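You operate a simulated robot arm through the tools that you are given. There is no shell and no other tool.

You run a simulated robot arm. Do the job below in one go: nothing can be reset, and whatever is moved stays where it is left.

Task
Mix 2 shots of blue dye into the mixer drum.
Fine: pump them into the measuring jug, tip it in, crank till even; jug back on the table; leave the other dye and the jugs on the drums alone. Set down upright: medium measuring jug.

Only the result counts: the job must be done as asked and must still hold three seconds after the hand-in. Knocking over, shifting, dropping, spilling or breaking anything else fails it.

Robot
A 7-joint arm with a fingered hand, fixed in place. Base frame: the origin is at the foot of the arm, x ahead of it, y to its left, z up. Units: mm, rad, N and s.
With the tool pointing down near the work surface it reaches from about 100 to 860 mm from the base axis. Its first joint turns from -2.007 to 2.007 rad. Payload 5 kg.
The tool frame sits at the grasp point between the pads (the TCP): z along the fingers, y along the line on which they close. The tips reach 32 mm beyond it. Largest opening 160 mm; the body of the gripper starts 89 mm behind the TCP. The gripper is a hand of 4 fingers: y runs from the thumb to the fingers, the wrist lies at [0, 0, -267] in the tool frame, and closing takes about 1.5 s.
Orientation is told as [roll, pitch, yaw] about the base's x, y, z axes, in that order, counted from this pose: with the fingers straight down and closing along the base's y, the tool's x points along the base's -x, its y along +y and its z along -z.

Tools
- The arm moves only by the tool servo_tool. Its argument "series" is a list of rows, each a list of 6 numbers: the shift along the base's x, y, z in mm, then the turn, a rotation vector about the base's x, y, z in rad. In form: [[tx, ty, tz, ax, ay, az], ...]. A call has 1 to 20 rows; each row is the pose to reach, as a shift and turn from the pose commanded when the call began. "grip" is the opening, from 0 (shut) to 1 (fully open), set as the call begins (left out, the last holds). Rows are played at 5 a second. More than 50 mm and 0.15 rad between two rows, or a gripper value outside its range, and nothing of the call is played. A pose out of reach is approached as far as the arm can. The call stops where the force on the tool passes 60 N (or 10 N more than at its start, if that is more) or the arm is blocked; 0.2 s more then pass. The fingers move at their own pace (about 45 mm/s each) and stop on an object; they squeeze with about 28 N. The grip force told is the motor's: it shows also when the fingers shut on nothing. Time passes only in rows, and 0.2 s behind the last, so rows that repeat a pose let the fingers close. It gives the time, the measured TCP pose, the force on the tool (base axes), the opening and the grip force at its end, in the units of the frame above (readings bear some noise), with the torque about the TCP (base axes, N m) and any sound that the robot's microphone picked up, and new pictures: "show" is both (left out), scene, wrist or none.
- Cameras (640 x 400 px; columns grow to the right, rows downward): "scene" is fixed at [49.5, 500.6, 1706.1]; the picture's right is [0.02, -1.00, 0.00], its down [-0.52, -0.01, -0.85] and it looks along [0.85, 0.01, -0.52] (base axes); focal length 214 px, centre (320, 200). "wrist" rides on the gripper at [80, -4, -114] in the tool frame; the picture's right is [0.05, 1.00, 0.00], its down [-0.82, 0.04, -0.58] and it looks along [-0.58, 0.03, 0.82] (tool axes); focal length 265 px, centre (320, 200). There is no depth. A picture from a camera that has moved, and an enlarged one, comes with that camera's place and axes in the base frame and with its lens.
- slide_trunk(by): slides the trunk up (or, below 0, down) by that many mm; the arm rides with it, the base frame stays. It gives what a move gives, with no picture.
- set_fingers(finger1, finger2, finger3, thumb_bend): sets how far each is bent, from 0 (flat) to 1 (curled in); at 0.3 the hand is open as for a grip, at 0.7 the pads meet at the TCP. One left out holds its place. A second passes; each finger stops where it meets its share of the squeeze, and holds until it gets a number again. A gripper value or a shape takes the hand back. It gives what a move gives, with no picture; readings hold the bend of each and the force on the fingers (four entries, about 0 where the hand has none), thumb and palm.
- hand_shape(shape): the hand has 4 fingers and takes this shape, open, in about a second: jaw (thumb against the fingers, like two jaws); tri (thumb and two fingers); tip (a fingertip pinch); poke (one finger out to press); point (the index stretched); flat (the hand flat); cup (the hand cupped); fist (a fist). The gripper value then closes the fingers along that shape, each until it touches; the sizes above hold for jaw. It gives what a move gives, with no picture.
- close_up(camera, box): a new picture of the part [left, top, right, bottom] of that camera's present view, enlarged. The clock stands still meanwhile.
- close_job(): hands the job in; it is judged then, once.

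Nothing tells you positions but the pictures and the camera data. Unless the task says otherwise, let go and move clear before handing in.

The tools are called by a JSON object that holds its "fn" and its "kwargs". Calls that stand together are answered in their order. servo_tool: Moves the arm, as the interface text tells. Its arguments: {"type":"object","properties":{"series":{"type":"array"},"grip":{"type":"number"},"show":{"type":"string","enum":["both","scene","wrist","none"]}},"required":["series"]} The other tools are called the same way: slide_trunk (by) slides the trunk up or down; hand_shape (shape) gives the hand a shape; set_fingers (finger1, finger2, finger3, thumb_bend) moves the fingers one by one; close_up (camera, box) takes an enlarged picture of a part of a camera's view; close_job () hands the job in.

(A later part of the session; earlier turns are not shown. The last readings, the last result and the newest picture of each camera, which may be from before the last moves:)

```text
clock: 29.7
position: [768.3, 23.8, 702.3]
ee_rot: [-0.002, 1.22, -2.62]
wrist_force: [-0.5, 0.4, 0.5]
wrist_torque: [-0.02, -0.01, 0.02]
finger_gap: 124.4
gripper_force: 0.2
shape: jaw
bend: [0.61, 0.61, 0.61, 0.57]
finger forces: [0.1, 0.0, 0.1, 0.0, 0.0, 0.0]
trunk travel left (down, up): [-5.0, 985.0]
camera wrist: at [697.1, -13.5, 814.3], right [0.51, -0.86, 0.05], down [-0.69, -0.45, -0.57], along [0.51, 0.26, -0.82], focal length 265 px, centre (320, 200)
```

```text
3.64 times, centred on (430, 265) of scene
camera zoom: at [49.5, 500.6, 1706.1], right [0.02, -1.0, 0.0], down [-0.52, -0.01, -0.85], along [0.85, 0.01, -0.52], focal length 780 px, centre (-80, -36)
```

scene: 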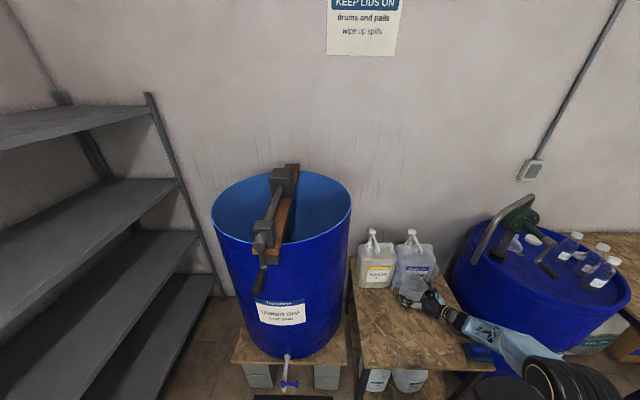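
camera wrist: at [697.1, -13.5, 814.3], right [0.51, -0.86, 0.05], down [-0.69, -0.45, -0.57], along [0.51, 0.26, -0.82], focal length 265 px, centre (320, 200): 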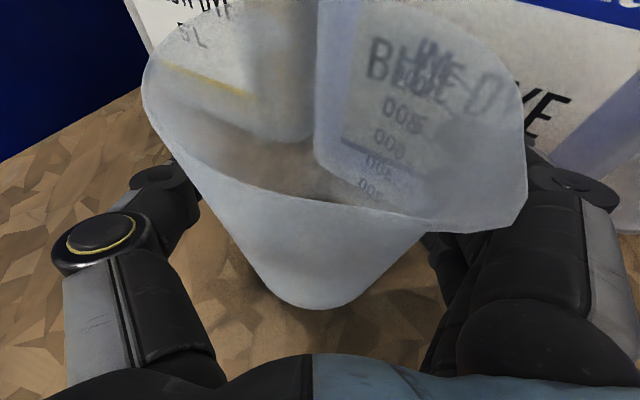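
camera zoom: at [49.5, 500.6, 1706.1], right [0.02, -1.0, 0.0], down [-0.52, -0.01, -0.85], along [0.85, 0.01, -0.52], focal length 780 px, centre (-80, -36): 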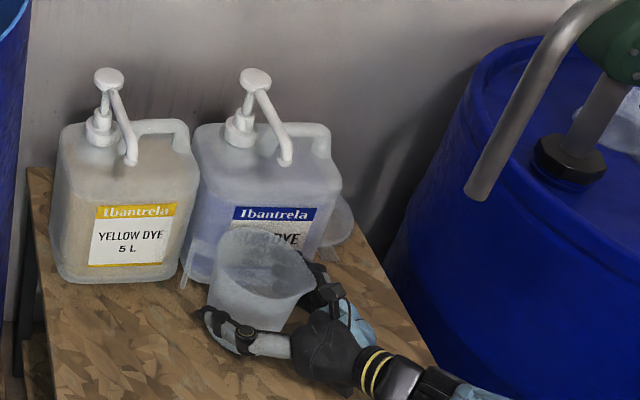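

The jug is released and standing upright. I'll back the hand straight out from around it.

{"fn": "servo_tool", "kwargs": {"series": [[-13, -7.5, 0, 0, 0, 0], [-30, -17.5, 0, 0, 0, 0], [-52, -30, 2, 0, 0, 0], [-78, -45, 8, 0, 0, 0], [-104, -60, 20, 0, 0, 0], [-130, -75, 40, 0, 0, 0], [-130, -75, 70, 0, 0, 0]], "show": "both"}}

{"fn": "close_up", "kwargs": {"camera": "scene", "box": [350, 210, 510, 320]}}

```text
clock: 31.3
position: [638.6, -52.6, 772.3]
ee_rot: [0.0, 1.221, -2.62]
wrist_force: [0.7, 0.2, -0.5]
wrist_torque: [-0.02, -0.04, 0.05]
finger_gap: 124.7
gripper_force: 0.0
shape: jaw
bend: [0.61, 0.61, 0.61, 0.57]
finger forces: [0.1, 0.0, 0.1, 0.0, 0.0, 0.0]
trunk travel left (down, up): [-5.0, 985.0]
camera wrist: at [567.4, -89.0, 885.4], right [0.51, -0.86, 0.05], down [-0.69, -0.45, -0.57], along [0.51, 0.26, -0.82], focal length 265 px, centre (320, 200)
```

scene: 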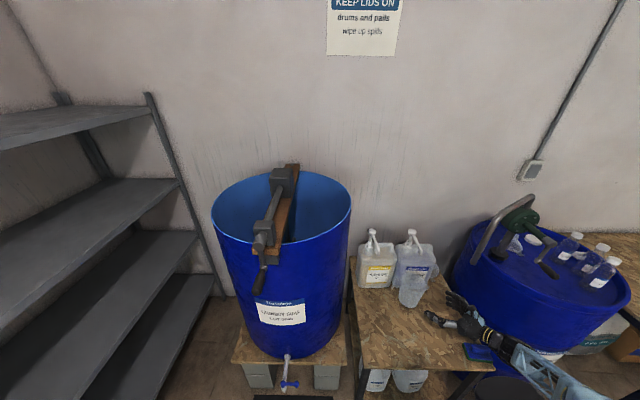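
wrist: 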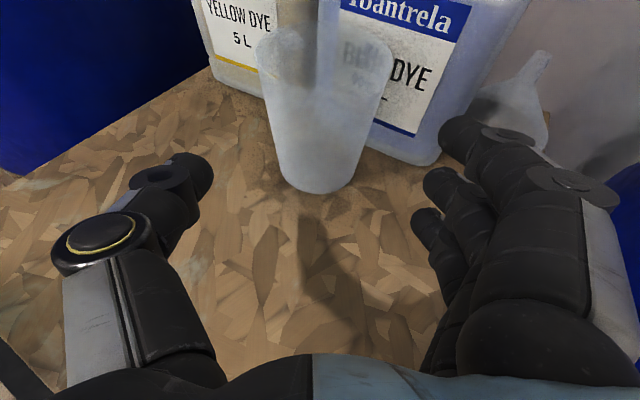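

```text
3.64 times, centred on (430, 265) of scene
camera zoom: at [49.5, 500.6, 1706.1], right [0.02, -1.0, 0.0], down [-0.52, -0.01, -0.85], along [0.85, 0.01, -0.52], focal length 780 px, centre (-80, -36)
```

zoom: 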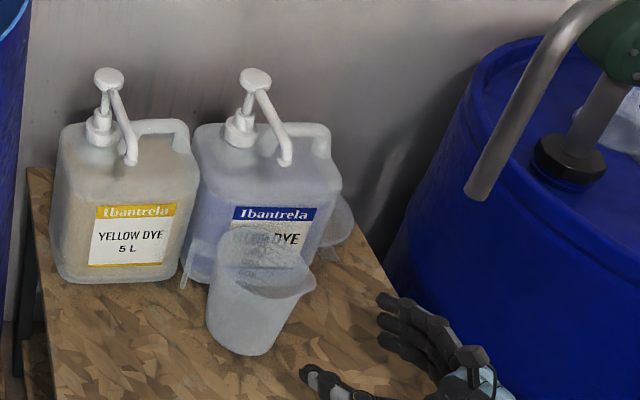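

The jug stands under the blue nozzle. I'll move the hand left, away from the drum pump's spout, and then raise the trunk to look at the pump from above.

{"fn": "servo_tool", "kwargs": {"series": [[-20, 20, 10, 0, 0, 0], [-40, 40, 20, 0, 0, 0], [-50, 60, 30, 0, 0, 0]], "show": "none"}}

{"fn": "slide_trunk", "kwargs": {"by": 350}}

{"fn": "servo_tool", "kwargs": {"series": [[0, 0, 0, 0, 0, 0]], "show": "both"}}

{"fn": "close_up", "kwargs": {"camera": "wrist", "box": [200, 0, 440, 150]}}

```text
clock: 32.1
position: [593.1, 8.9, 794.3]
ee_rot: [-0.028, 1.206, -2.645]
wrist_force: [0.2, -0.7, 0.3]
wrist_torque: [0.02, -0.01, 0.01]
finger_gap: 124.5
gripper_force: 0.0
shape: jaw
bend: [0.61, 0.61, 0.61, 0.57]
finger forces: [0.0, 0.0, 0.1, 0.0, 0.0, 0.0]
trunk travel left (down, up): [-5.0, 985.0]
```

```text
clock: 35.5
position: [587.4, 8.6, 1151.4]
ee_rot: [-0.002, 1.219, -2.62]
wrist_force: [-0.1, -0.5, -0.5]
wrist_torque: [-0.02, 0.02, -0.01]
finger_gap: 124.6
gripper_force: 0.1
shape: jaw
bend: [0.61, 0.61, 0.61, 0.57]
finger forces: [0.0, 0.1, 0.0, 0.0, 0.0, 0.0]
trunk travel left (down, up): [-355.0, 635.0]
```

```text
clock: 36.0
position: [588.1, 8.9, 1152.0]
ee_rot: [-0.002, 1.22, -2.62]
wrist_force: [0.6, -0.4, 0.8]
wrist_torque: [0.0, 0.02, 0.0]
finger_gap: 124.4
gripper_force: 0.2
shape: jaw
bend: [0.61, 0.61, 0.61, 0.57]
finger forces: [0.0, 0.0, 0.0, 0.0, 0.0, 0.1]
trunk travel left (down, up): [-355.0, 635.0]
camera wrist: at [517.4, -28.1, 1264.9], right [0.51, -0.86, 0.05], down [-0.69, -0.45, -0.57], along [0.51, 0.26, -0.82], focal length 265 px, centre (320, 200)
```

scene: 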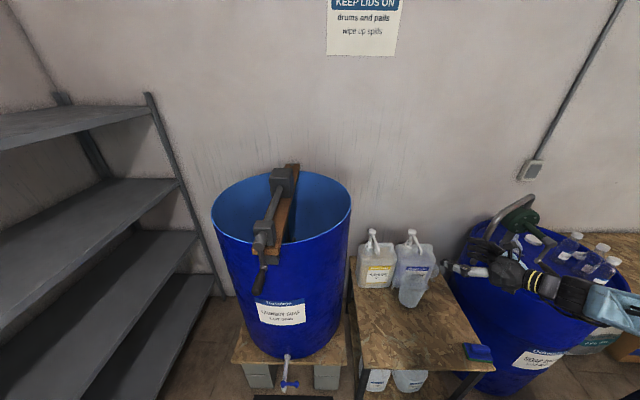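
wrist: 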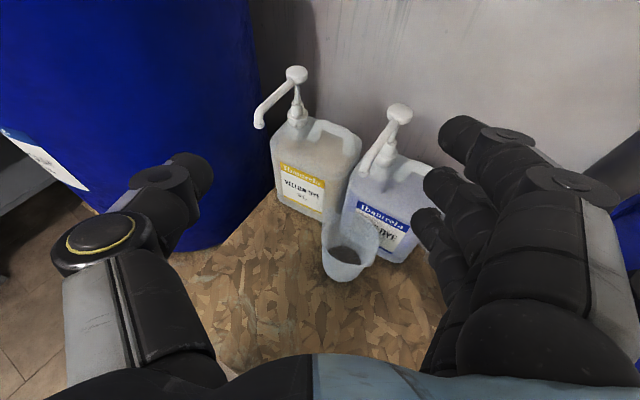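

```text
2.67 times, centred on (320, 75) of wrist
camera zoom: at [517.4, -28.1, 1264.9], right [0.51, -0.86, 0.05], down [-0.69, -0.45, -0.57], along [0.51, 0.26, -0.82], focal length 708 px, centre (320, 533)
```

zoom: 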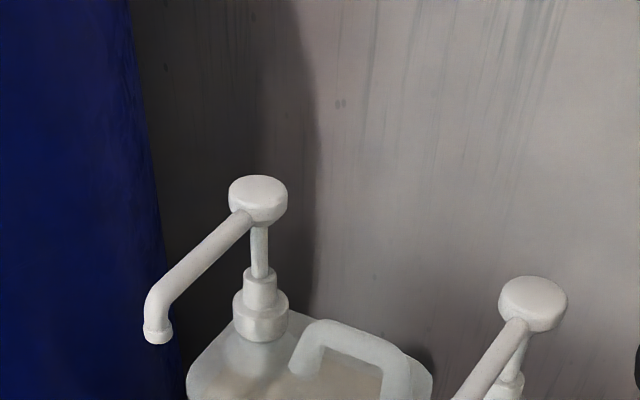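

The wrist camera now sees both pumps and the jug. I'll zoom in on the blue pump to triangulate the head and nozzle.

{"fn": "close_up", "kwargs": {"camera": "wrist", "box": [320, 90, 440, 290]}}

{"fn": "close_up", "kwargs": {"camera": "wrist", "box": [340, 90, 440, 190]}}

{"fn": "close_up", "kwargs": {"camera": "scene", "box": [390, 220, 450, 310]}}

```text
2.00 times, centred on (380, 190) of wrist
camera zoom: at [517.4, -28.1, 1264.9], right [0.51, -0.86, 0.05], down [-0.69, -0.45, -0.57], along [0.51, 0.26, -0.82], focal length 531 px, centre (200, 220)
```

zoom: 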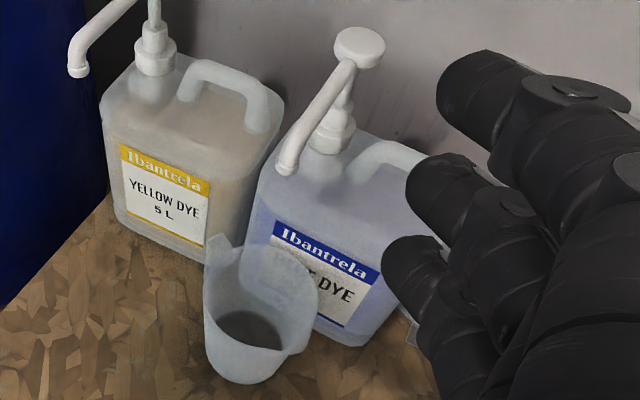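

```text
4.00 times, centred on (390, 140) of wrist
camera zoom: at [517.4, -28.1, 1264.9], right [0.51, -0.86, 0.05], down [-0.69, -0.45, -0.57], along [0.51, 0.26, -0.82], focal length 1062 px, centre (40, 440)
```

zoom: 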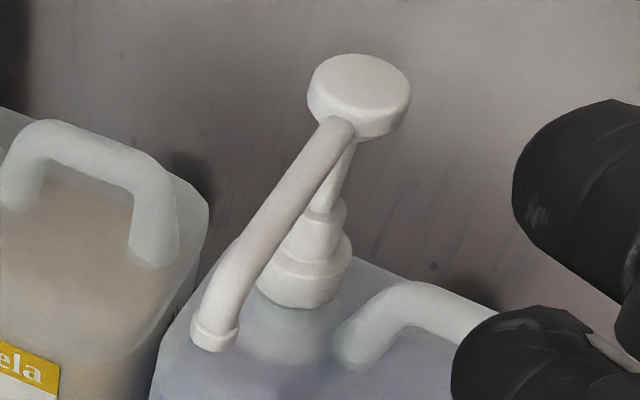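

```text
4.44 times, centred on (420, 265) of scene
camera zoom: at [49.5, 500.6, 1706.1], right [0.02, -1.0, 0.0], down [-0.52, -0.01, -0.85], along [0.85, 0.01, -0.52], focal length 953 px, centre (-124, -89)
```

zoom: 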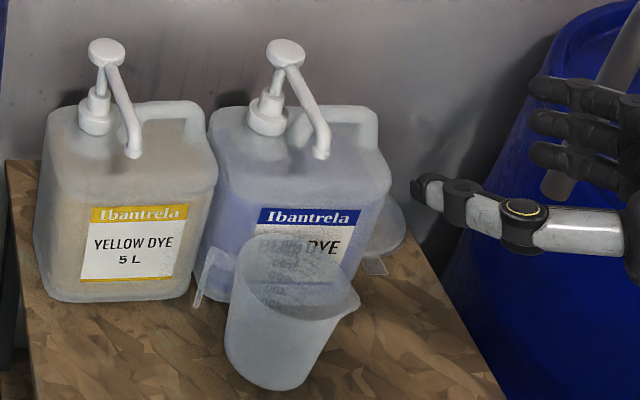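

Head top is at (908, 38, 997) and the nozzle tip at (782, 37, 958). The jug rim centre is at (777, 26), so the jug is well placed. I'll close the hand into a beak and tilt it steeply down to press the pump.

{"fn": "servo_tool", "kwargs": {"series": [[20, 0, 0, -0.05, 0.0866, 0], [40, 0, 5, -0.1, 0.173, 0], [60, 0, 10, -0.15, 0.26, 0], [85, 0, 15, -0.2, 0.346, 0], [110, 0, 20, -0.25, 0.433, 0], [135, 0, 20, -0.3, 0.52, 0], [160, 0, 20, -0.349, 0.6046, 0], [160, 0, 20, -0.349, 0.6046, 0]], "grip": 0.0, "show": "none"}}

{"fn": "servo_tool", "kwargs": {"series": [[15, 4, 0, 0, 0, -0.1], [30, 8, 0, 0, 0, -0.2], [45, 12, 0, 0, 0, -0.3], [60, 18, 0, 0, 0, -0.4], [70, 25, 0, 0, 0, -0.48], [70, 25, 0, 0, 0, -0.48]], "show": "both"}}

```text
clock: 37.8
position: [750.0, 8.8, 1171.0]
ee_rot: [-0.003, 0.522, -2.619]
wrist_force: [-0.7, 0.1, -1.1]
wrist_torque: [0.0, 0.03, 0.01]
finger_gap: 0.2
gripper_force: 22.9
shape: jaw
bend: [0.68, 0.63, 0.68, 0.67]
finger forces: [0.1, 0.0, 0.0, 0.0, 0.1, 0.1]
trunk travel left (down, up): [-355.0, 635.0]
```

```text
clock: 39.1
position: [817.6, 33.1, 1171.7]
ee_rot: [0.0, 0.521, -3.1]
wrist_force: [0.7, -0.4, 0.2]
wrist_torque: [-0.01, 0.04, 0.01]
finger_gap: 0.0
gripper_force: 28.1
shape: jaw
bend: [0.69, 0.63, 0.69, 0.67]
finger forces: [0.1, 0.0, 0.0, 0.1, 0.0, 0.1]
trunk travel left (down, up): [-355.0, 635.0]
camera wrist: at [830.6, 37.8, 1309.3], right [0.09, -1.0, 0.03], down [-0.99, -0.08, 0.09], along [-0.09, -0.03, -1.0], focal length 265 px, centre (320, 200)
```

scene: 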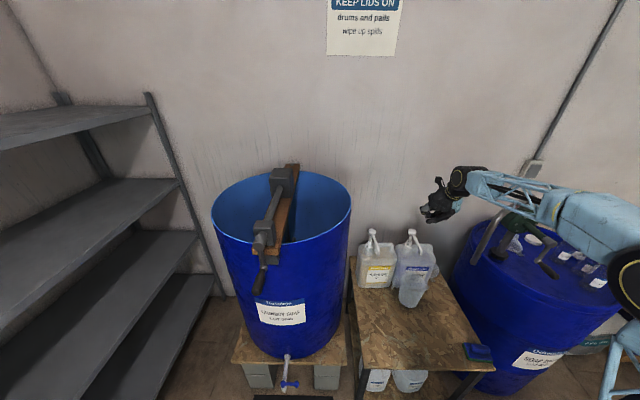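
wrist: 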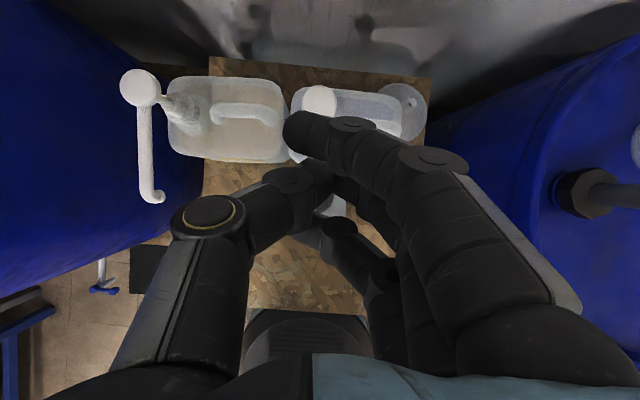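

From above, the blue head is at (912, 38) and the yellow pump is well to the left. The closed fingers spread about ±40 mm, so a single poking finger is safer. I'll switch to that shape and look.

{"fn": "hand_shape", "kwargs": {"shape": "poke"}}

{"fn": "servo_tool", "kwargs": {"series": [[0, 0, 0, 0, 0, 0]], "show": "both"}}

{"fn": "close_up", "kwargs": {"camera": "scene", "box": [390, 150, 550, 260]}}

```text
clock: 40.0
position: [817.8, 34.4, 1171.1]
ee_rot: [0.001, 0.521, -3.098]
wrist_force: [-0.6, -0.1, 0.3]
wrist_torque: [0.0, 0.03, 0.01]
finger_gap: 0.0
gripper_force: 0.0
shape: poke
bend: [1.0, 1.0, 1.0, 0.47]
finger forces: [0.1, 0.0, 0.0, 0.0, 0.0, 0.1]
trunk travel left (down, up): [-355.0, 635.0]
```

```text
clock: 40.5
position: [818.6, 35.2, 1171.9]
ee_rot: [0.0, 0.522, -3.098]
wrist_force: [-0.6, -0.2, -0.2]
wrist_torque: [0.0, -0.02, -0.04]
finger_gap: 0.1
gripper_force: 0.1
shape: poke
bend: [1.0, 1.0, 1.0, 0.47]
finger forces: [0.1, 0.2, 0.0, 0.0, 0.1, 0.0]
trunk travel left (down, up): [-355.0, 635.0]
camera wrist: at [830.4, 37.7, 1309.3], right [0.09, -1.0, 0.03], down [-0.99, -0.09, 0.09], along [-0.09, -0.03, -1.0], focal length 265 px, centre (320, 200)
```

scene: 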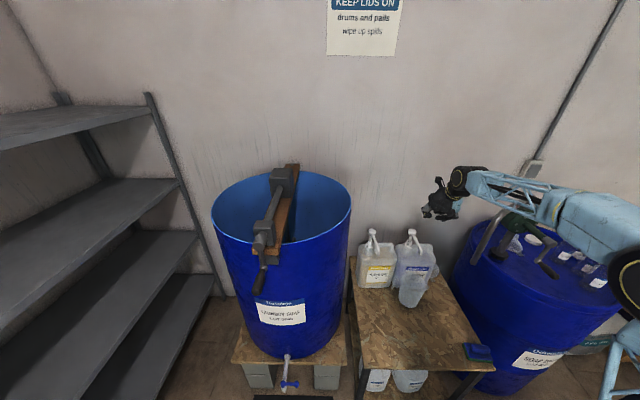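
wrist: 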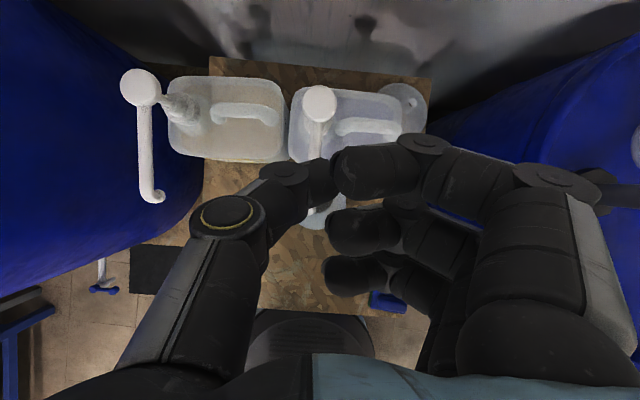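

```text
3.64 times, centred on (470, 205) of scene
camera zoom: at [49.5, 500.6, 1706.1], right [0.02, -1.0, 0.0], down [-0.52, -0.01, -0.85], along [0.85, 0.01, -0.52], focal length 780 px, centre (-226, 182)
```

zoom: 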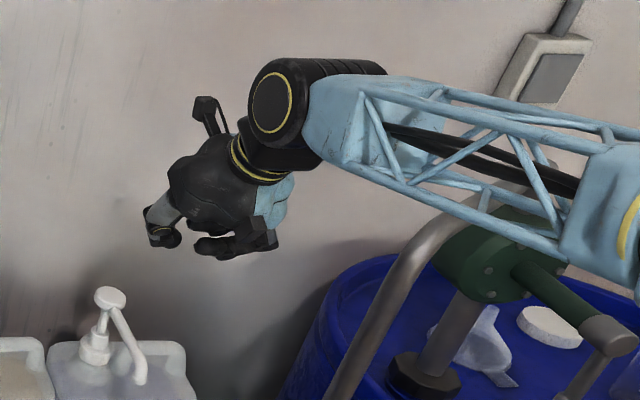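

In poke shape all the fingers show as curled. I'll stretch one finger individually and see where its tip lies.

{"fn": "set_fingers", "kwargs": {"finger1": 0.6, "finger2": 1.0, "finger3": 1.0, "thumb_bend": 1.0}}

{"fn": "servo_tool", "kwargs": {"series": [[0, 0, 0, 0, 0, 0]], "show": "both"}}

{"fn": "close_up", "kwargs": {"camera": "scene", "box": [400, 150, 500, 260]}}

```text
clock: 41.5
position: [817.8, 34.4, 1171.3]
ee_rot: [-0.001, 0.523, -3.098]
wrist_force: [0.4, 0.1, -0.2]
wrist_torque: [0.02, 0.01, -0.01]
finger_gap: 30.9
gripper_force: 0.1
shape: fingers
bend: [0.6, 1.0, 1.0, 0.84]
finger forces: [0.0, 0.1, 0.1, 0.0, 0.1, 0.0]
trunk travel left (down, up): [-355.0, 635.0]
```

```text
clock: 41.9
position: [818.1, 33.3, 1172.0]
ee_rot: [-0.001, 0.523, -3.098]
wrist_force: [-0.5, -0.4, -1.4]
wrist_torque: [0.01, 0.03, 0.03]
finger_gap: 30.8
gripper_force: 0.0
shape: fingers
bend: [0.6, 1.0, 1.0, 0.84]
finger forces: [0.1, 0.1, 0.0, 0.0, 0.0, 0.1]
trunk travel left (down, up): [-355.0, 635.0]
camera wrist: at [830.4, 37.7, 1309.3], right [0.09, -1.0, 0.03], down [-0.99, -0.09, 0.09], along [-0.09, -0.03, -1.0], focal length 265 px, centre (320, 200)
```

scene: 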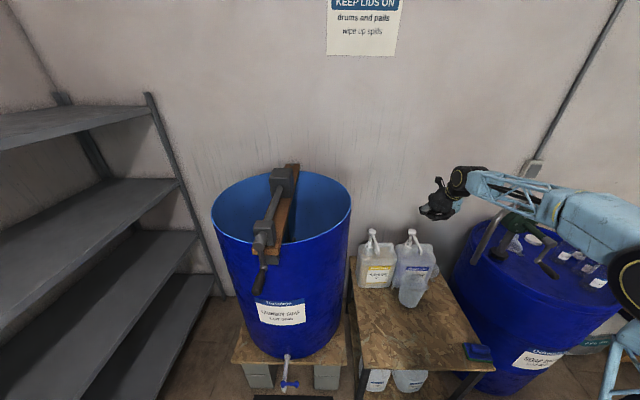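
wrist: 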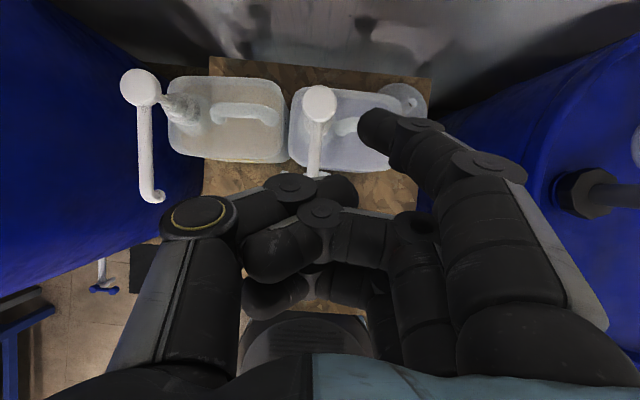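

```text
3.64 times, centred on (450, 205) of scene
camera zoom: at [49.5, 500.6, 1706.1], right [0.02, -1.0, 0.0], down [-0.52, -0.01, -0.85], along [0.85, 0.01, -0.52], focal length 780 px, centre (-153, 182)
```

zoom: 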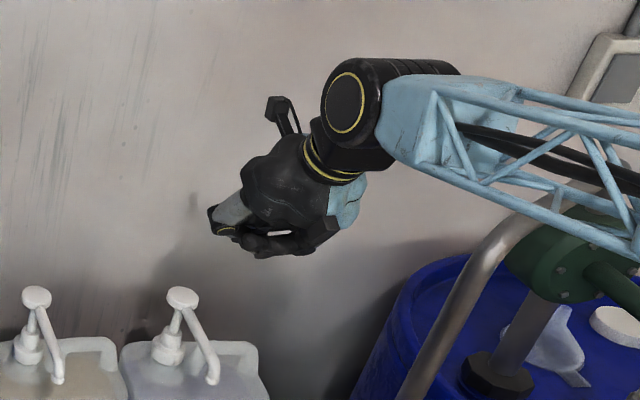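

Finger 1 is the forward index and its tip shows clearly. I'll steepen the tool to about 75° and bring that fingertip over the blue pump head, still well above it.

{"fn": "servo_tool", "kwargs": {"series": [[14, 8, -8, -0.003, 0.07, 0], [28, 16, -16, -0.006, 0.14, 0], [42, 24, -24, -0.009, 0.21, 0], [55, 32, -32, -0.011, 0.28, 0], [55, 32, -52, -0.011, 0.28, 0], [55, 32, -62, -0.011, 0.28, 0], [55, 32, -62, -0.011, 0.28, 0]], "show": "both"}}

{"fn": "close_up", "kwargs": {"camera": "wrist", "box": [280, 60, 480, 185]}}

{"fn": "close_up", "kwargs": {"camera": "scene", "box": [380, 170, 500, 300]}}

```text
clock: 43.5
position: [873.7, 67.4, 1108.2]
ee_rot: [-0.002, 0.243, -3.099]
wrist_force: [0.7, -0.4, -0.4]
wrist_torque: [0.04, -0.01, 0.0]
finger_gap: 30.8
gripper_force: 0.2
shape: fingers
bend: [0.6, 1.0, 1.0, 0.84]
finger forces: [0.0, 0.0, 0.1, 0.0, 0.0, 0.0]
trunk travel left (down, up): [-355.0, 635.0]
camera wrist: at [924.0, 71.8, 1237.6], right [0.09, -1.0, 0.01], down [-0.93, -0.08, 0.36], along [-0.36, -0.04, -0.93], focal length 265 px, centre (320, 200)
```

scene: 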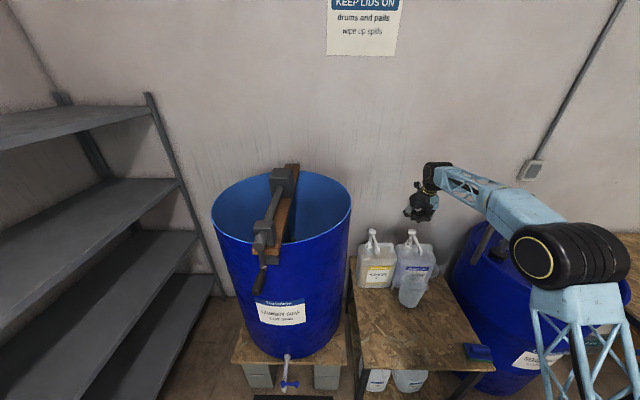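
wrist: 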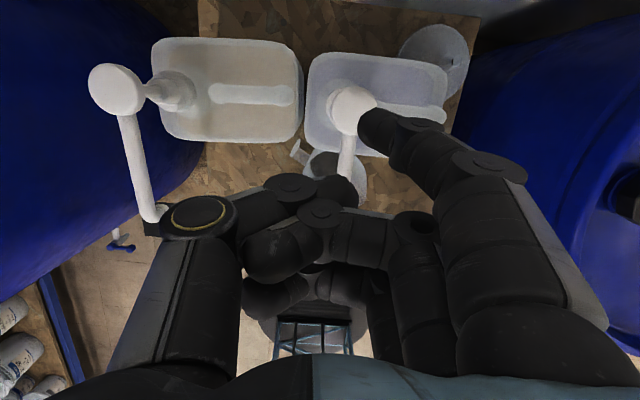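

```text
3.20 times, centred on (380, 122) of wrist
camera zoom: at [924.0, 71.8, 1237.6], right [0.09, -1.0, 0.01], down [-0.93, -0.08, 0.36], along [-0.36, -0.04, -0.93], focal length 849 px, centre (128, 448)
```

zoom: 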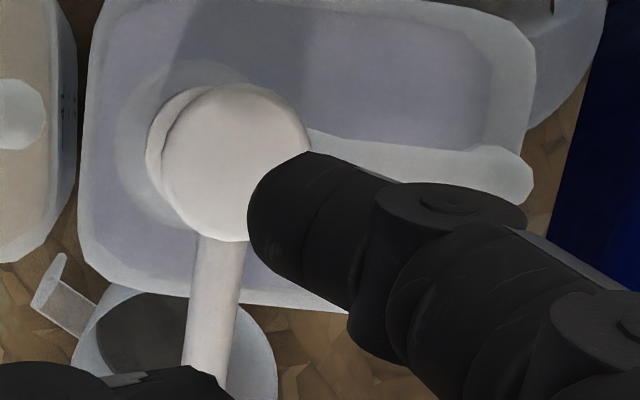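

```text
3.08 times, centred on (440, 235) of scene
camera zoom: at [49.5, 500.6, 1706.1], right [0.02, -1.0, 0.0], down [-0.52, -0.01, -0.85], along [0.85, 0.01, -0.52], focal length 660 px, centre (-49, 92)
```

zoom: 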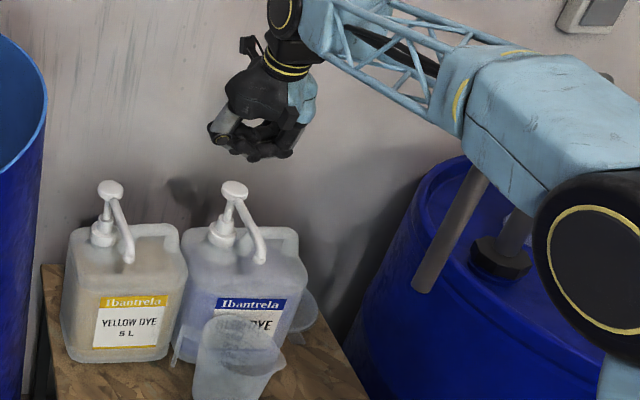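

The fingertip leans in at a slant at this bend. A straighter finger would press along its length, so I'll straighten it while still above the head.

{"fn": "set_fingers", "kwargs": {"finger1": 0.12}}

{"fn": "close_up", "kwargs": {"camera": "wrist", "box": [240, 0, 640, 250]}}

{"fn": "close_up", "kwargs": {"camera": "scene", "box": [380, 150, 480, 290]}}

```text
clock: 44.5
position: [874.3, 66.6, 1108.5]
ee_rot: [-0.001, 0.243, -3.1]
wrist_force: [0.4, -0.2, 0.6]
wrist_torque: [-0.04, 0.01, -0.02]
finger_gap: 94.5
gripper_force: 0.1
shape: fingers
bend: [0.12, 1.0, 1.0, 0.84]
finger forces: [0.0, 0.1, 0.1, 0.0, 0.0, 0.1]
trunk travel left (down, up): [-355.0, 635.0]
```

```text
1.60 times, centred on (440, 125) of wrist
camera zoom: at [923.9, 71.6, 1237.8], right [0.09, -1.0, 0.01], down [-0.93, -0.08, 0.36], along [-0.36, -0.04, -0.93], focal length 425 px, centre (128, 320)
```

zoom: 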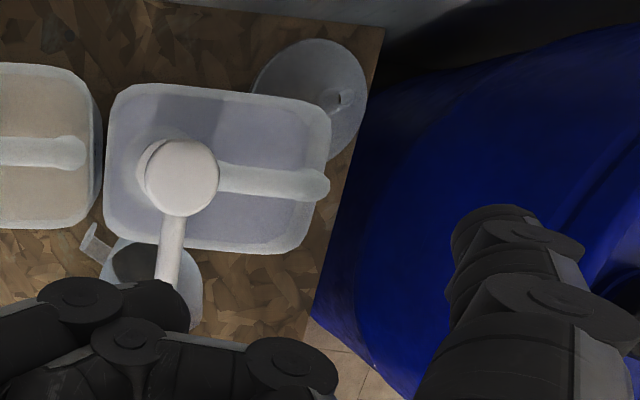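

```text
2.86 times, centred on (430, 220) of scene
camera zoom: at [49.5, 500.6, 1706.1], right [0.02, -1.0, 0.0], down [-0.52, -0.01, -0.85], along [0.85, 0.01, -0.52], focal length 613 px, centre (6, 143)
```

zoom: 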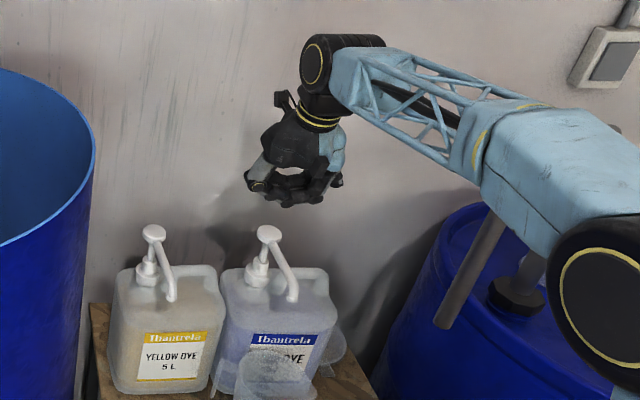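

Too far out. I'll bend it to a middle value so its last joint points along the tool.

{"fn": "set_fingers", "kwargs": {"finger1": 0.42}}

{"fn": "close_up", "kwargs": {"camera": "wrist", "box": [240, 0, 640, 250]}}

{"fn": "close_up", "kwargs": {"camera": "scene", "box": [400, 150, 450, 220]}}

```text
clock: 45.5
position: [873.0, 66.5, 1108.9]
ee_rot: [0.0, 0.243, -3.1]
wrist_force: [0.2, 0.0, 0.8]
wrist_torque: [0.01, -0.01, -0.01]
finger_gap: 56.8
gripper_force: 0.0
shape: fingers
bend: [0.42, 1.0, 1.0, 0.84]
finger forces: [0.0, 0.0, 0.0, 0.0, 0.0, 0.0]
trunk travel left (down, up): [-355.0, 635.0]
```

```text
1.60 times, centred on (440, 125) of wrist
camera zoom: at [923.9, 71.6, 1237.8], right [0.09, -1.0, 0.01], down [-0.93, -0.08, 0.36], along [-0.36, -0.04, -0.93], focal length 425 px, centre (128, 320)
```

zoom: 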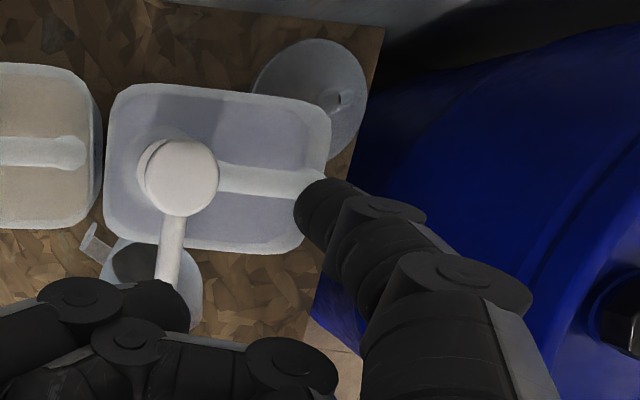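

```text
5.71 times, centred on (425, 185) of scene
camera zoom: at [49.5, 500.6, 1706.1], right [0.02, -1.0, 0.0], down [-0.52, -0.01, -0.85], along [0.85, 0.01, -0.52], focal length 1226 px, centre (-280, 286)
```

zoom: 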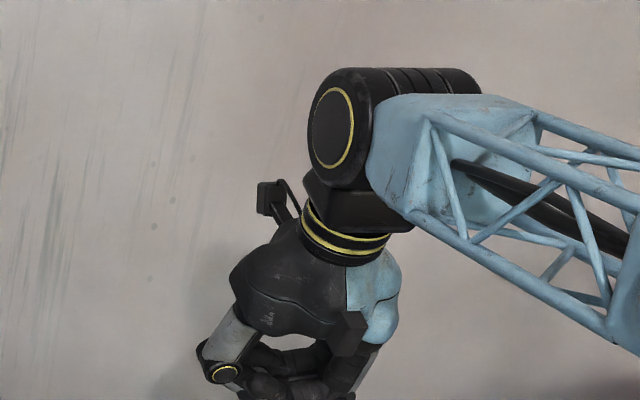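

The fingertip is about (38, -65, -27) from the TCP. I'll shift so the tip sits over the head, then check in both pictures.

{"fn": "servo_tool", "kwargs": {"series": [[0, 18, 0, 0, 0, 0], [-1, 36, 0, 0, 0, 0], [-1, 36, -20, 0, 0, 0], [-1, 36, -40, 0, 0, 0], [-1, 36, -50, 0, 0, 0], [-1, 36, -50, 0, 0, 0]], "show": "both"}}

{"fn": "close_up", "kwargs": {"camera": "wrist", "box": [280, 20, 520, 170]}}

{"fn": "close_up", "kwargs": {"camera": "scene", "box": [380, 190, 460, 290]}}

```text
clock: 46.9
position: [872.5, 102.2, 1059.6]
ee_rot: [-0.002, 0.243, -3.101]
wrist_force: [0.0, 0.4, -0.1]
wrist_torque: [0.03, -0.01, 0.02]
finger_gap: 56.6
gripper_force: 0.0
shape: fingers
bend: [0.42, 1.0, 1.0, 0.84]
finger forces: [0.0, 0.0, 0.1, 0.0, 0.0, 0.0]
trunk travel left (down, up): [-355.0, 635.0]
camera wrist: at [923.2, 107.3, 1187.7], right [0.09, -1.0, 0.01], down [-0.93, -0.08, 0.36], along [-0.36, -0.04, -0.93], focal length 265 px, centre (320, 200)
```

scene: 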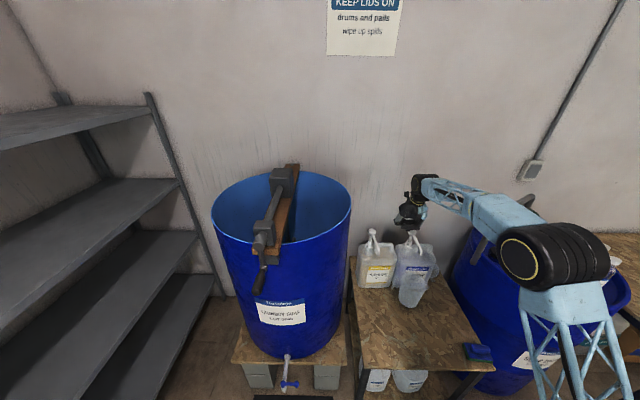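
wrist: 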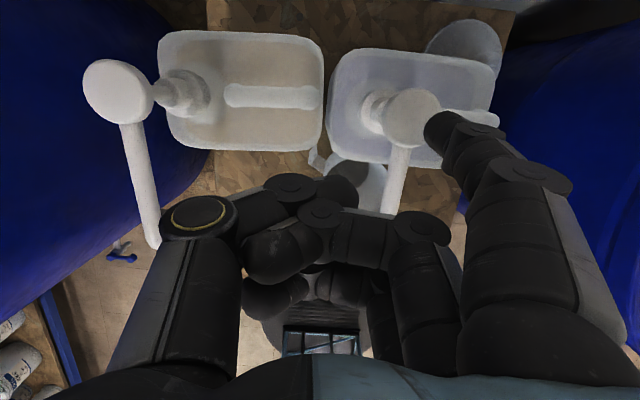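

```text
2.67 times, centred on (400, 95) of wrist
camera zoom: at [923.2, 107.3, 1187.7], right [0.09, -1.0, 0.01], down [-0.93, -0.08, 0.36], along [-0.36, -0.04, -0.93], focal length 708 px, centre (107, 480)
```

zoom: 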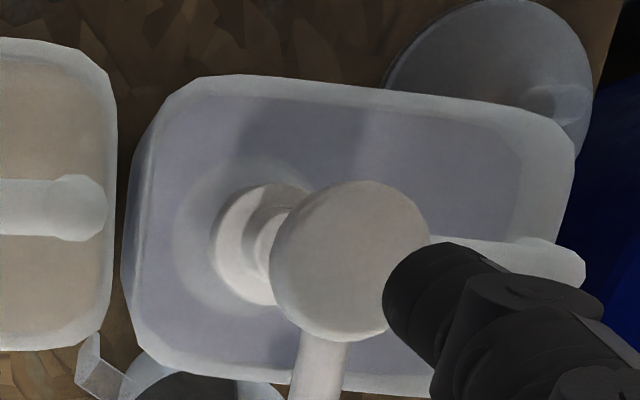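

```text
4.00 times, centred on (420, 240) of scene
camera zoom: at [49.5, 500.6, 1706.1], right [0.02, -1.0, 0.0], down [-0.52, -0.01, -0.85], along [0.85, 0.01, -0.52], focal length 858 px, centre (-80, 40)
```

zoom: 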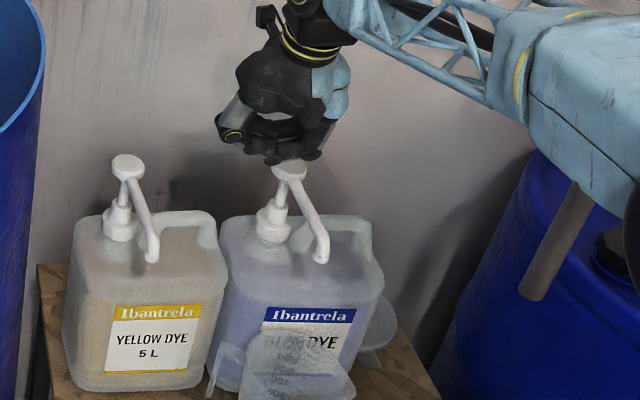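

The tip is above the head centre. I'll descend slowly and watch for contact force.

{"fn": "servo_tool", "kwargs": {"series": [[0, 0, -5, 0, 0, 0], [0, 0, -10, 0, 0, 0], [0, 0, -15, 0, 0, 0], [0, 0, -18, 0, 0, 0]], "show": "both"}}

{"fn": "close_up", "kwargs": {"camera": "scene", "box": [390, 200, 450, 275]}}

{"fn": "close_up", "kwargs": {"camera": "wrist", "box": [280, 20, 520, 170]}}

```text
clock: 47.9
position: [872.1, 101.6, 1041.6]
ee_rot: [-0.001, 0.244, -3.099]
wrist_force: [0.3, -0.5, 0.3]
wrist_torque: [0.0, 0.02, -0.01]
finger_gap: 56.7
gripper_force: 0.2
shape: fingers
bend: [0.42, 1.0, 1.0, 0.84]
finger forces: [0.0, 0.0, 0.0, 0.0, 0.1, 0.0]
trunk travel left (down, up): [-355.0, 635.0]
camera wrist: at [922.7, 107.2, 1170.2], right [0.09, -1.0, 0.01], down [-0.93, -0.08, 0.36], along [-0.36, -0.04, -0.93], focal length 265 px, centre (320, 200)
```

scene: 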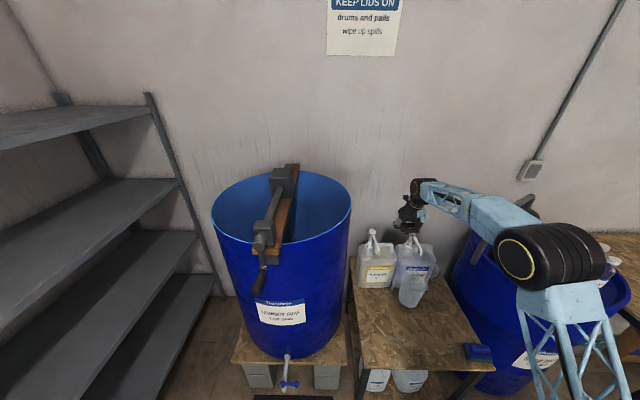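
wrist: 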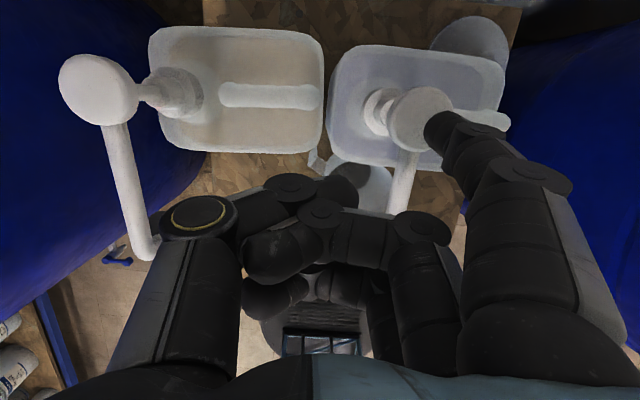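

```text
5.33 times, centred on (420, 238) of scene
camera zoom: at [49.5, 500.6, 1706.1], right [0.02, -1.0, 0.0], down [-0.52, -0.01, -0.85], along [0.85, 0.01, -0.52], focal length 1144 px, centre (-213, 0)
```

zoom: 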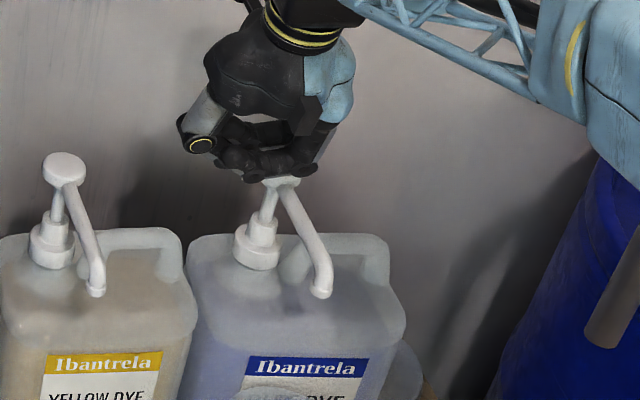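

```text
2.67 times, centred on (400, 95) of wrist
camera zoom: at [922.7, 107.2, 1170.2], right [0.09, -1.0, 0.01], down [-0.93, -0.08, 0.36], along [-0.36, -0.04, -0.93], focal length 708 px, centre (107, 480)
```

zoom: 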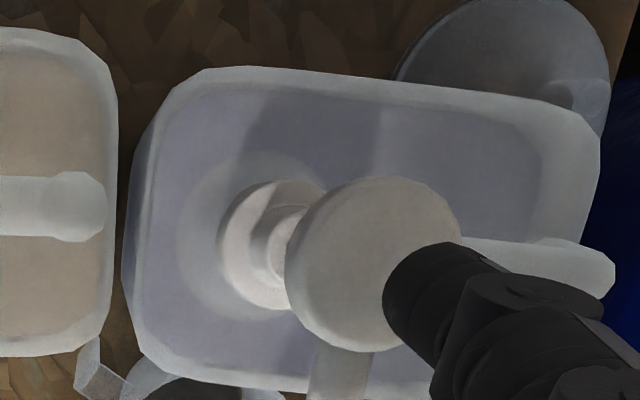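

The head is lining up under the fingertip as I come down. I'll continue in small steps.

{"fn": "servo_tool", "kwargs": {"series": [[0, 0, -4, 0, 0, 0], [0, 0, -8, 0, 0, 0], [0, 0, -12, 0, 0, 0], [0, 0, -16, 0, 0, 0], [0, 0, -20, 0, 0, 0]], "show": "none"}}

{"fn": "close_up", "kwargs": {"camera": "scene", "box": [390, 200, 450, 275]}}

{"fn": "close_up", "kwargs": {"camera": "wrist", "box": [280, 20, 520, 170]}}

```text
clock: 49.0
position: [871.6, 102.6, 1021.7]
ee_rot: [-0.003, 0.245, -3.099]
wrist_force: [0.9, 0.7, 2.1]
wrist_torque: [-0.13, -0.1, 0.04]
finger_gap: 56.5
gripper_force: 1.0
shape: fingers
bend: [0.42, 1.0, 1.0, 0.84]
finger forces: [2.1, 0.0, 0.1, 0.0, 0.0, 0.0]
trunk travel left (down, up): [-355.0, 635.0]
```

```text
5.33 times, centred on (420, 238) of scene
camera zoom: at [49.5, 500.6, 1706.1], right [0.02, -1.0, 0.0], down [-0.52, -0.01, -0.85], along [0.85, 0.01, -0.52], focal length 1144 px, centre (-213, 0)
```

zoom: 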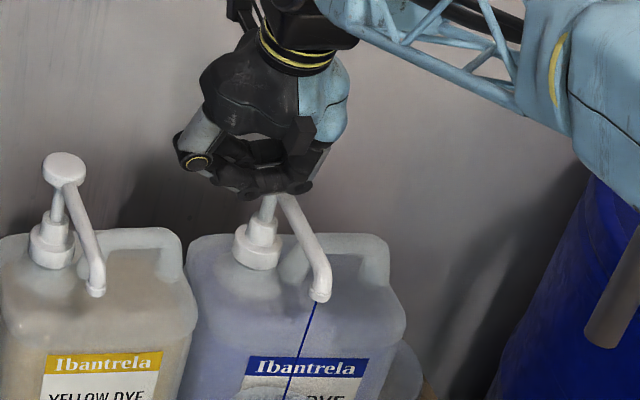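

```text
2.67 times, centred on (400, 95) of wrist
camera zoom: at [922.5, 107.0, 1150.1], right [0.09, -1.0, 0.01], down [-0.93, -0.08, 0.36], along [-0.36, -0.04, -0.93], focal length 708 px, centre (107, 480)
```

zoom: 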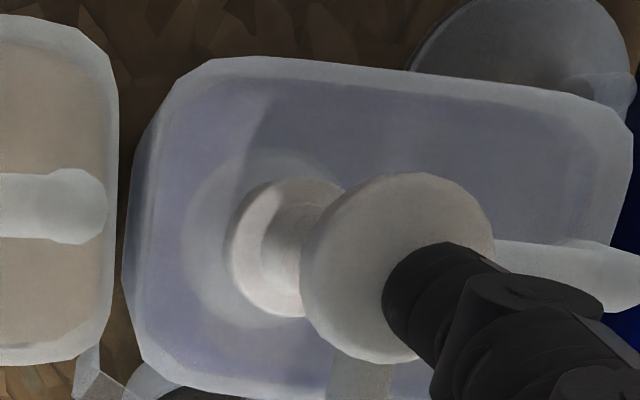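

Contact: 2 N on the finger, and a blue stream is already falling straight toward the jug. I'll keep pressing down to complete the stroke.

{"fn": "servo_tool", "kwargs": {"series": [[0, 0, -5, 0, 0, 0], [0, 0, -10, 0, 0, 0], [0, 0, -15, 0, 0, 0]], "show": "none"}}

{"fn": "close_up", "kwargs": {"camera": "scene", "box": [380, 200, 460, 310]}}

{"fn": "close_up", "kwargs": {"camera": "wrist", "box": [280, 20, 520, 170]}}

```text
clock: 49.9
position: [871.7, 102.3, 1004.4]
ee_rot: [-0.002, 0.243, -3.099]
wrist_force: [0.4, 1.0, 5.5]
wrist_torque: [-0.29, -0.16, 0.07]
finger_gap: 56.8
gripper_force: 2.5
shape: fingers
bend: [0.42, 1.0, 1.0, 0.84]
finger forces: [4.7, 0.0, 0.0, 0.0, 0.1, 0.0]
trunk travel left (down, up): [-355.0, 635.0]
```

```text
3.64 times, centred on (420, 255) of scene
camera zoom: at [49.5, 500.6, 1706.1], right [0.02, -1.0, 0.0], down [-0.52, -0.01, -0.85], along [0.85, 0.01, -0.52], focal length 780 px, centre (-44, 0)
```

zoom: 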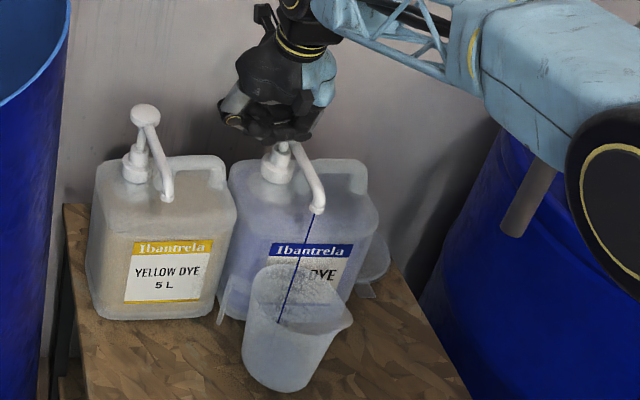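

```text
2.67 times, centred on (400, 95) of wrist
camera zoom: at [922.5, 107.2, 1134.8], right [0.09, -1.0, 0.01], down [-0.93, -0.08, 0.36], along [-0.36, -0.04, -0.93], focal length 708 px, centre (107, 480)
```

zoom: 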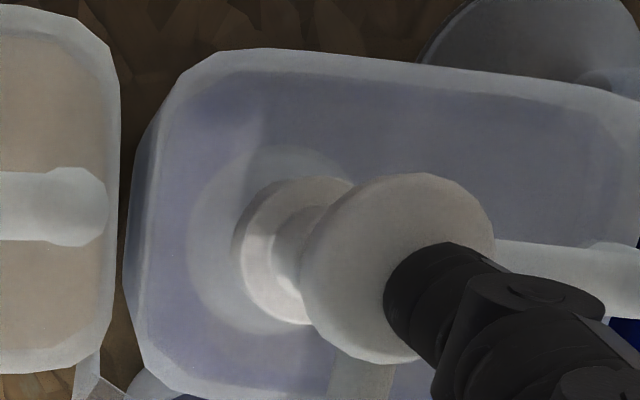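

The stream lands inside the jug and the force is 5.5 N. I'll keep pressing down.

{"fn": "servo_tool", "kwargs": {"series": [[0, 0, -4, 0, 0, 0], [0, 0, -8, 0, 0, 0], [0, 0, -12, 0, 0, 0]], "show": "none"}}

{"fn": "close_up", "kwargs": {"camera": "scene", "box": [380, 200, 460, 310]}}

```text
clock: 50.6
position: [873.7, 103.7, 994.7]
ee_rot: [-0.001, 0.242, -3.1]
wrist_force: [2.6, 1.7, 6.5]
wrist_torque: [-0.45, -0.28, 0.17]
finger_gap: 57.0
gripper_force: 3.3
shape: fingers
bend: [0.42, 1.0, 1.0, 0.84]
finger forces: [6.5, 0.0, 0.0, 0.2, 0.0, 0.0]
trunk travel left (down, up): [-355.0, 635.0]
```

```text
3.64 times, centred on (420, 255) of scene
camera zoom: at [49.5, 500.6, 1706.1], right [0.02, -1.0, 0.0], down [-0.52, -0.01, -0.85], along [0.85, 0.01, -0.52], focal length 780 px, centre (-44, 0)
```

zoom: 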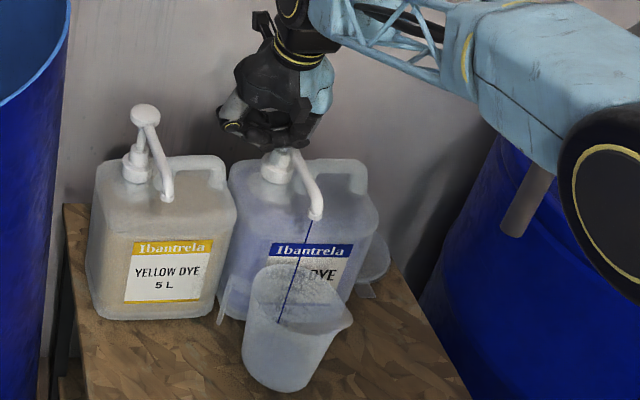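

Still moving with a gentle force. The head is nearly down on the collar, so I'll press a little more to reach the bottom.

{"fn": "servo_tool", "kwargs": {"series": [[0, 0, -3, 0, 0, 0], [0, 0, -6, 0, 0, 0], [0, 0, -6, 0, 0, 0]], "show": "none"}}

{"fn": "close_up", "kwargs": {"camera": "scene", "box": [380, 200, 460, 310]}}

{"fn": "close_up", "kwargs": {"camera": "wrist", "box": [280, 20, 520, 170]}}

```text
clock: 51.5
position: [872.1, 101.8, 988.6]
ee_rot: [-0.002, 0.244, -3.1]
wrist_force: [2.7, 0.6, 8.2]
wrist_torque: [-0.53, -0.35, 0.21]
finger_gap: 57.1
gripper_force: 3.8
shape: fingers
bend: [0.42, 1.0, 1.0, 0.84]
finger forces: [7.6, 0.0, 0.0, 0.0, 0.0, 0.0]
trunk travel left (down, up): [-355.0, 635.0]
```

```text
3.64 times, centred on (420, 255) of scene
camera zoom: at [49.5, 500.6, 1706.1], right [0.02, -1.0, 0.0], down [-0.52, -0.01, -0.85], along [0.85, 0.01, -0.52], focal length 780 px, centre (-44, 0)
```

zoom: 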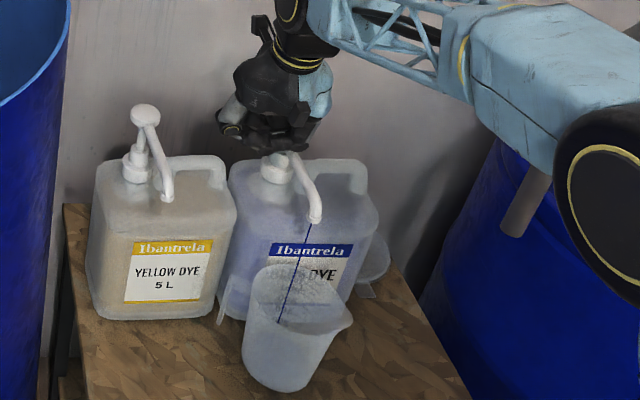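

```text
2.67 times, centred on (400, 95) of wrist
camera zoom: at [922.1, 107.3, 1117.4], right [0.09, -1.0, 0.01], down [-0.93, -0.08, 0.36], along [-0.36, -0.04, -0.93], focal length 708 px, centre (107, 480)
```

zoom: 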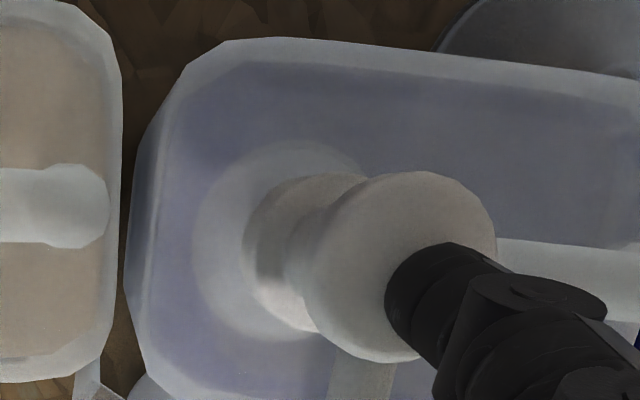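

It's still dispensing, with a spring-like force of about 8 N. I'll continue to the end stop.

{"fn": "servo_tool", "kwargs": {"series": [[0, 0, -3, 0, 0, 0], [0, 0, -6, 0, 0, 0], [0, 0, -6, 0, 0, 0]], "show": "none"}}

{"fn": "close_up", "kwargs": {"camera": "scene", "box": [380, 200, 460, 310]}}

```text
clock: 52.2
position: [871.2, 103.2, 984.0]
ee_rot: [0.0, 0.245, -3.099]
wrist_force: [3.6, 3.0, 20.9]
wrist_torque: [-1.41, -0.81, 0.38]
finger_gap: 57.9
gripper_force: 10.8
shape: fingers
bend: [0.43, 1.0, 1.0, 0.84]
finger forces: [20.9, 0.0, 0.0, 0.0, 0.0, 0.0]
trunk travel left (down, up): [-355.0, 635.0]
```

```text
3.64 times, centred on (420, 255) of scene
camera zoom: at [49.5, 500.6, 1706.1], right [0.02, -1.0, 0.0], down [-0.52, -0.01, -0.85], along [0.85, 0.01, -0.52], focal length 780 px, centre (-44, 0)
```

zoom: 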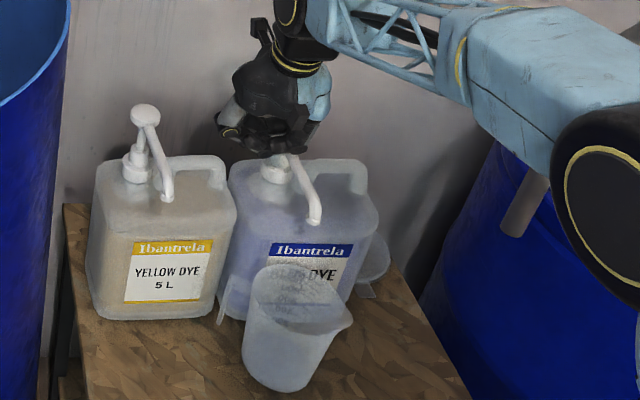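

That was the end stop (21 N, stream stopped): one full stroke. I'll lift clear so the pump returns, and check it before the second stroke.

{"fn": "servo_tool", "kwargs": {"series": [[0, 0, 6, 0, 0, 0], [0, 0, 12, 0, 0, 0], [0, 0, 22, 0, 0, 0], [0, 0, 34, 0, 0, 0], [0, 0, 48, 0, 0, 0], [0, 0, 60, 0, 0, 0], [0, 0, 60, 0, 0, 0], [0, 0, 60, 0, 0, 0]], "show": "none"}}

{"fn": "close_up", "kwargs": {"camera": "scene", "box": [380, 200, 460, 310]}}

{"fn": "close_up", "kwargs": {"camera": "wrist", "box": [280, 20, 520, 170]}}

```text
clock: 54.0
position: [871.6, 103.4, 1041.9]
ee_rot: [-0.002, 0.242, -3.1]
wrist_force: [-0.6, 0.1, -0.1]
wrist_torque: [0.0, 0.0, 0.03]
finger_gap: 56.7
gripper_force: 0.2
shape: fingers
bend: [0.42, 1.0, 1.0, 0.84]
finger forces: [0.1, 0.0, 0.1, 0.0, 0.0, 0.1]
trunk travel left (down, up): [-355.0, 635.0]
```

```text
3.64 times, centred on (420, 255) of scene
camera zoom: at [49.5, 500.6, 1706.1], right [0.02, -1.0, 0.0], down [-0.52, -0.01, -0.85], along [0.85, 0.01, -0.52], focal length 780 px, centre (-44, 0)
```

zoom: 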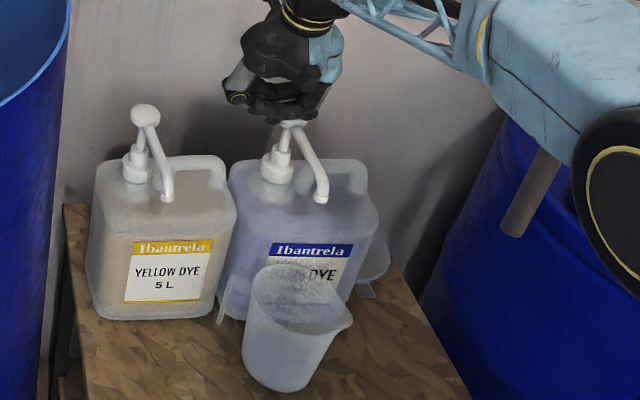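

```text
2.67 times, centred on (400, 95) of wrist
camera zoom: at [922.7, 107.7, 1170.8], right [0.09, -1.0, 0.01], down [-0.93, -0.08, 0.36], along [-0.36, -0.04, -0.93], focal length 708 px, centre (107, 480)
```

zoom: 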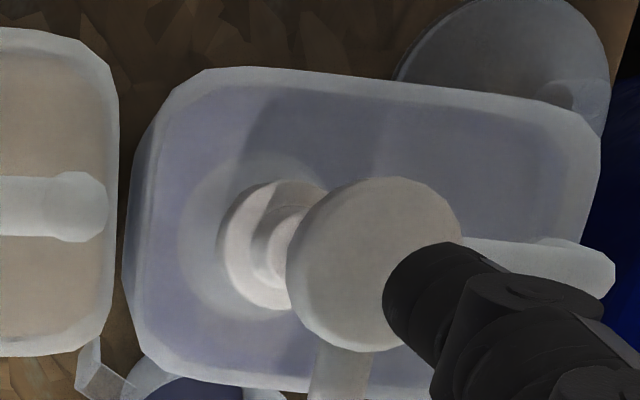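

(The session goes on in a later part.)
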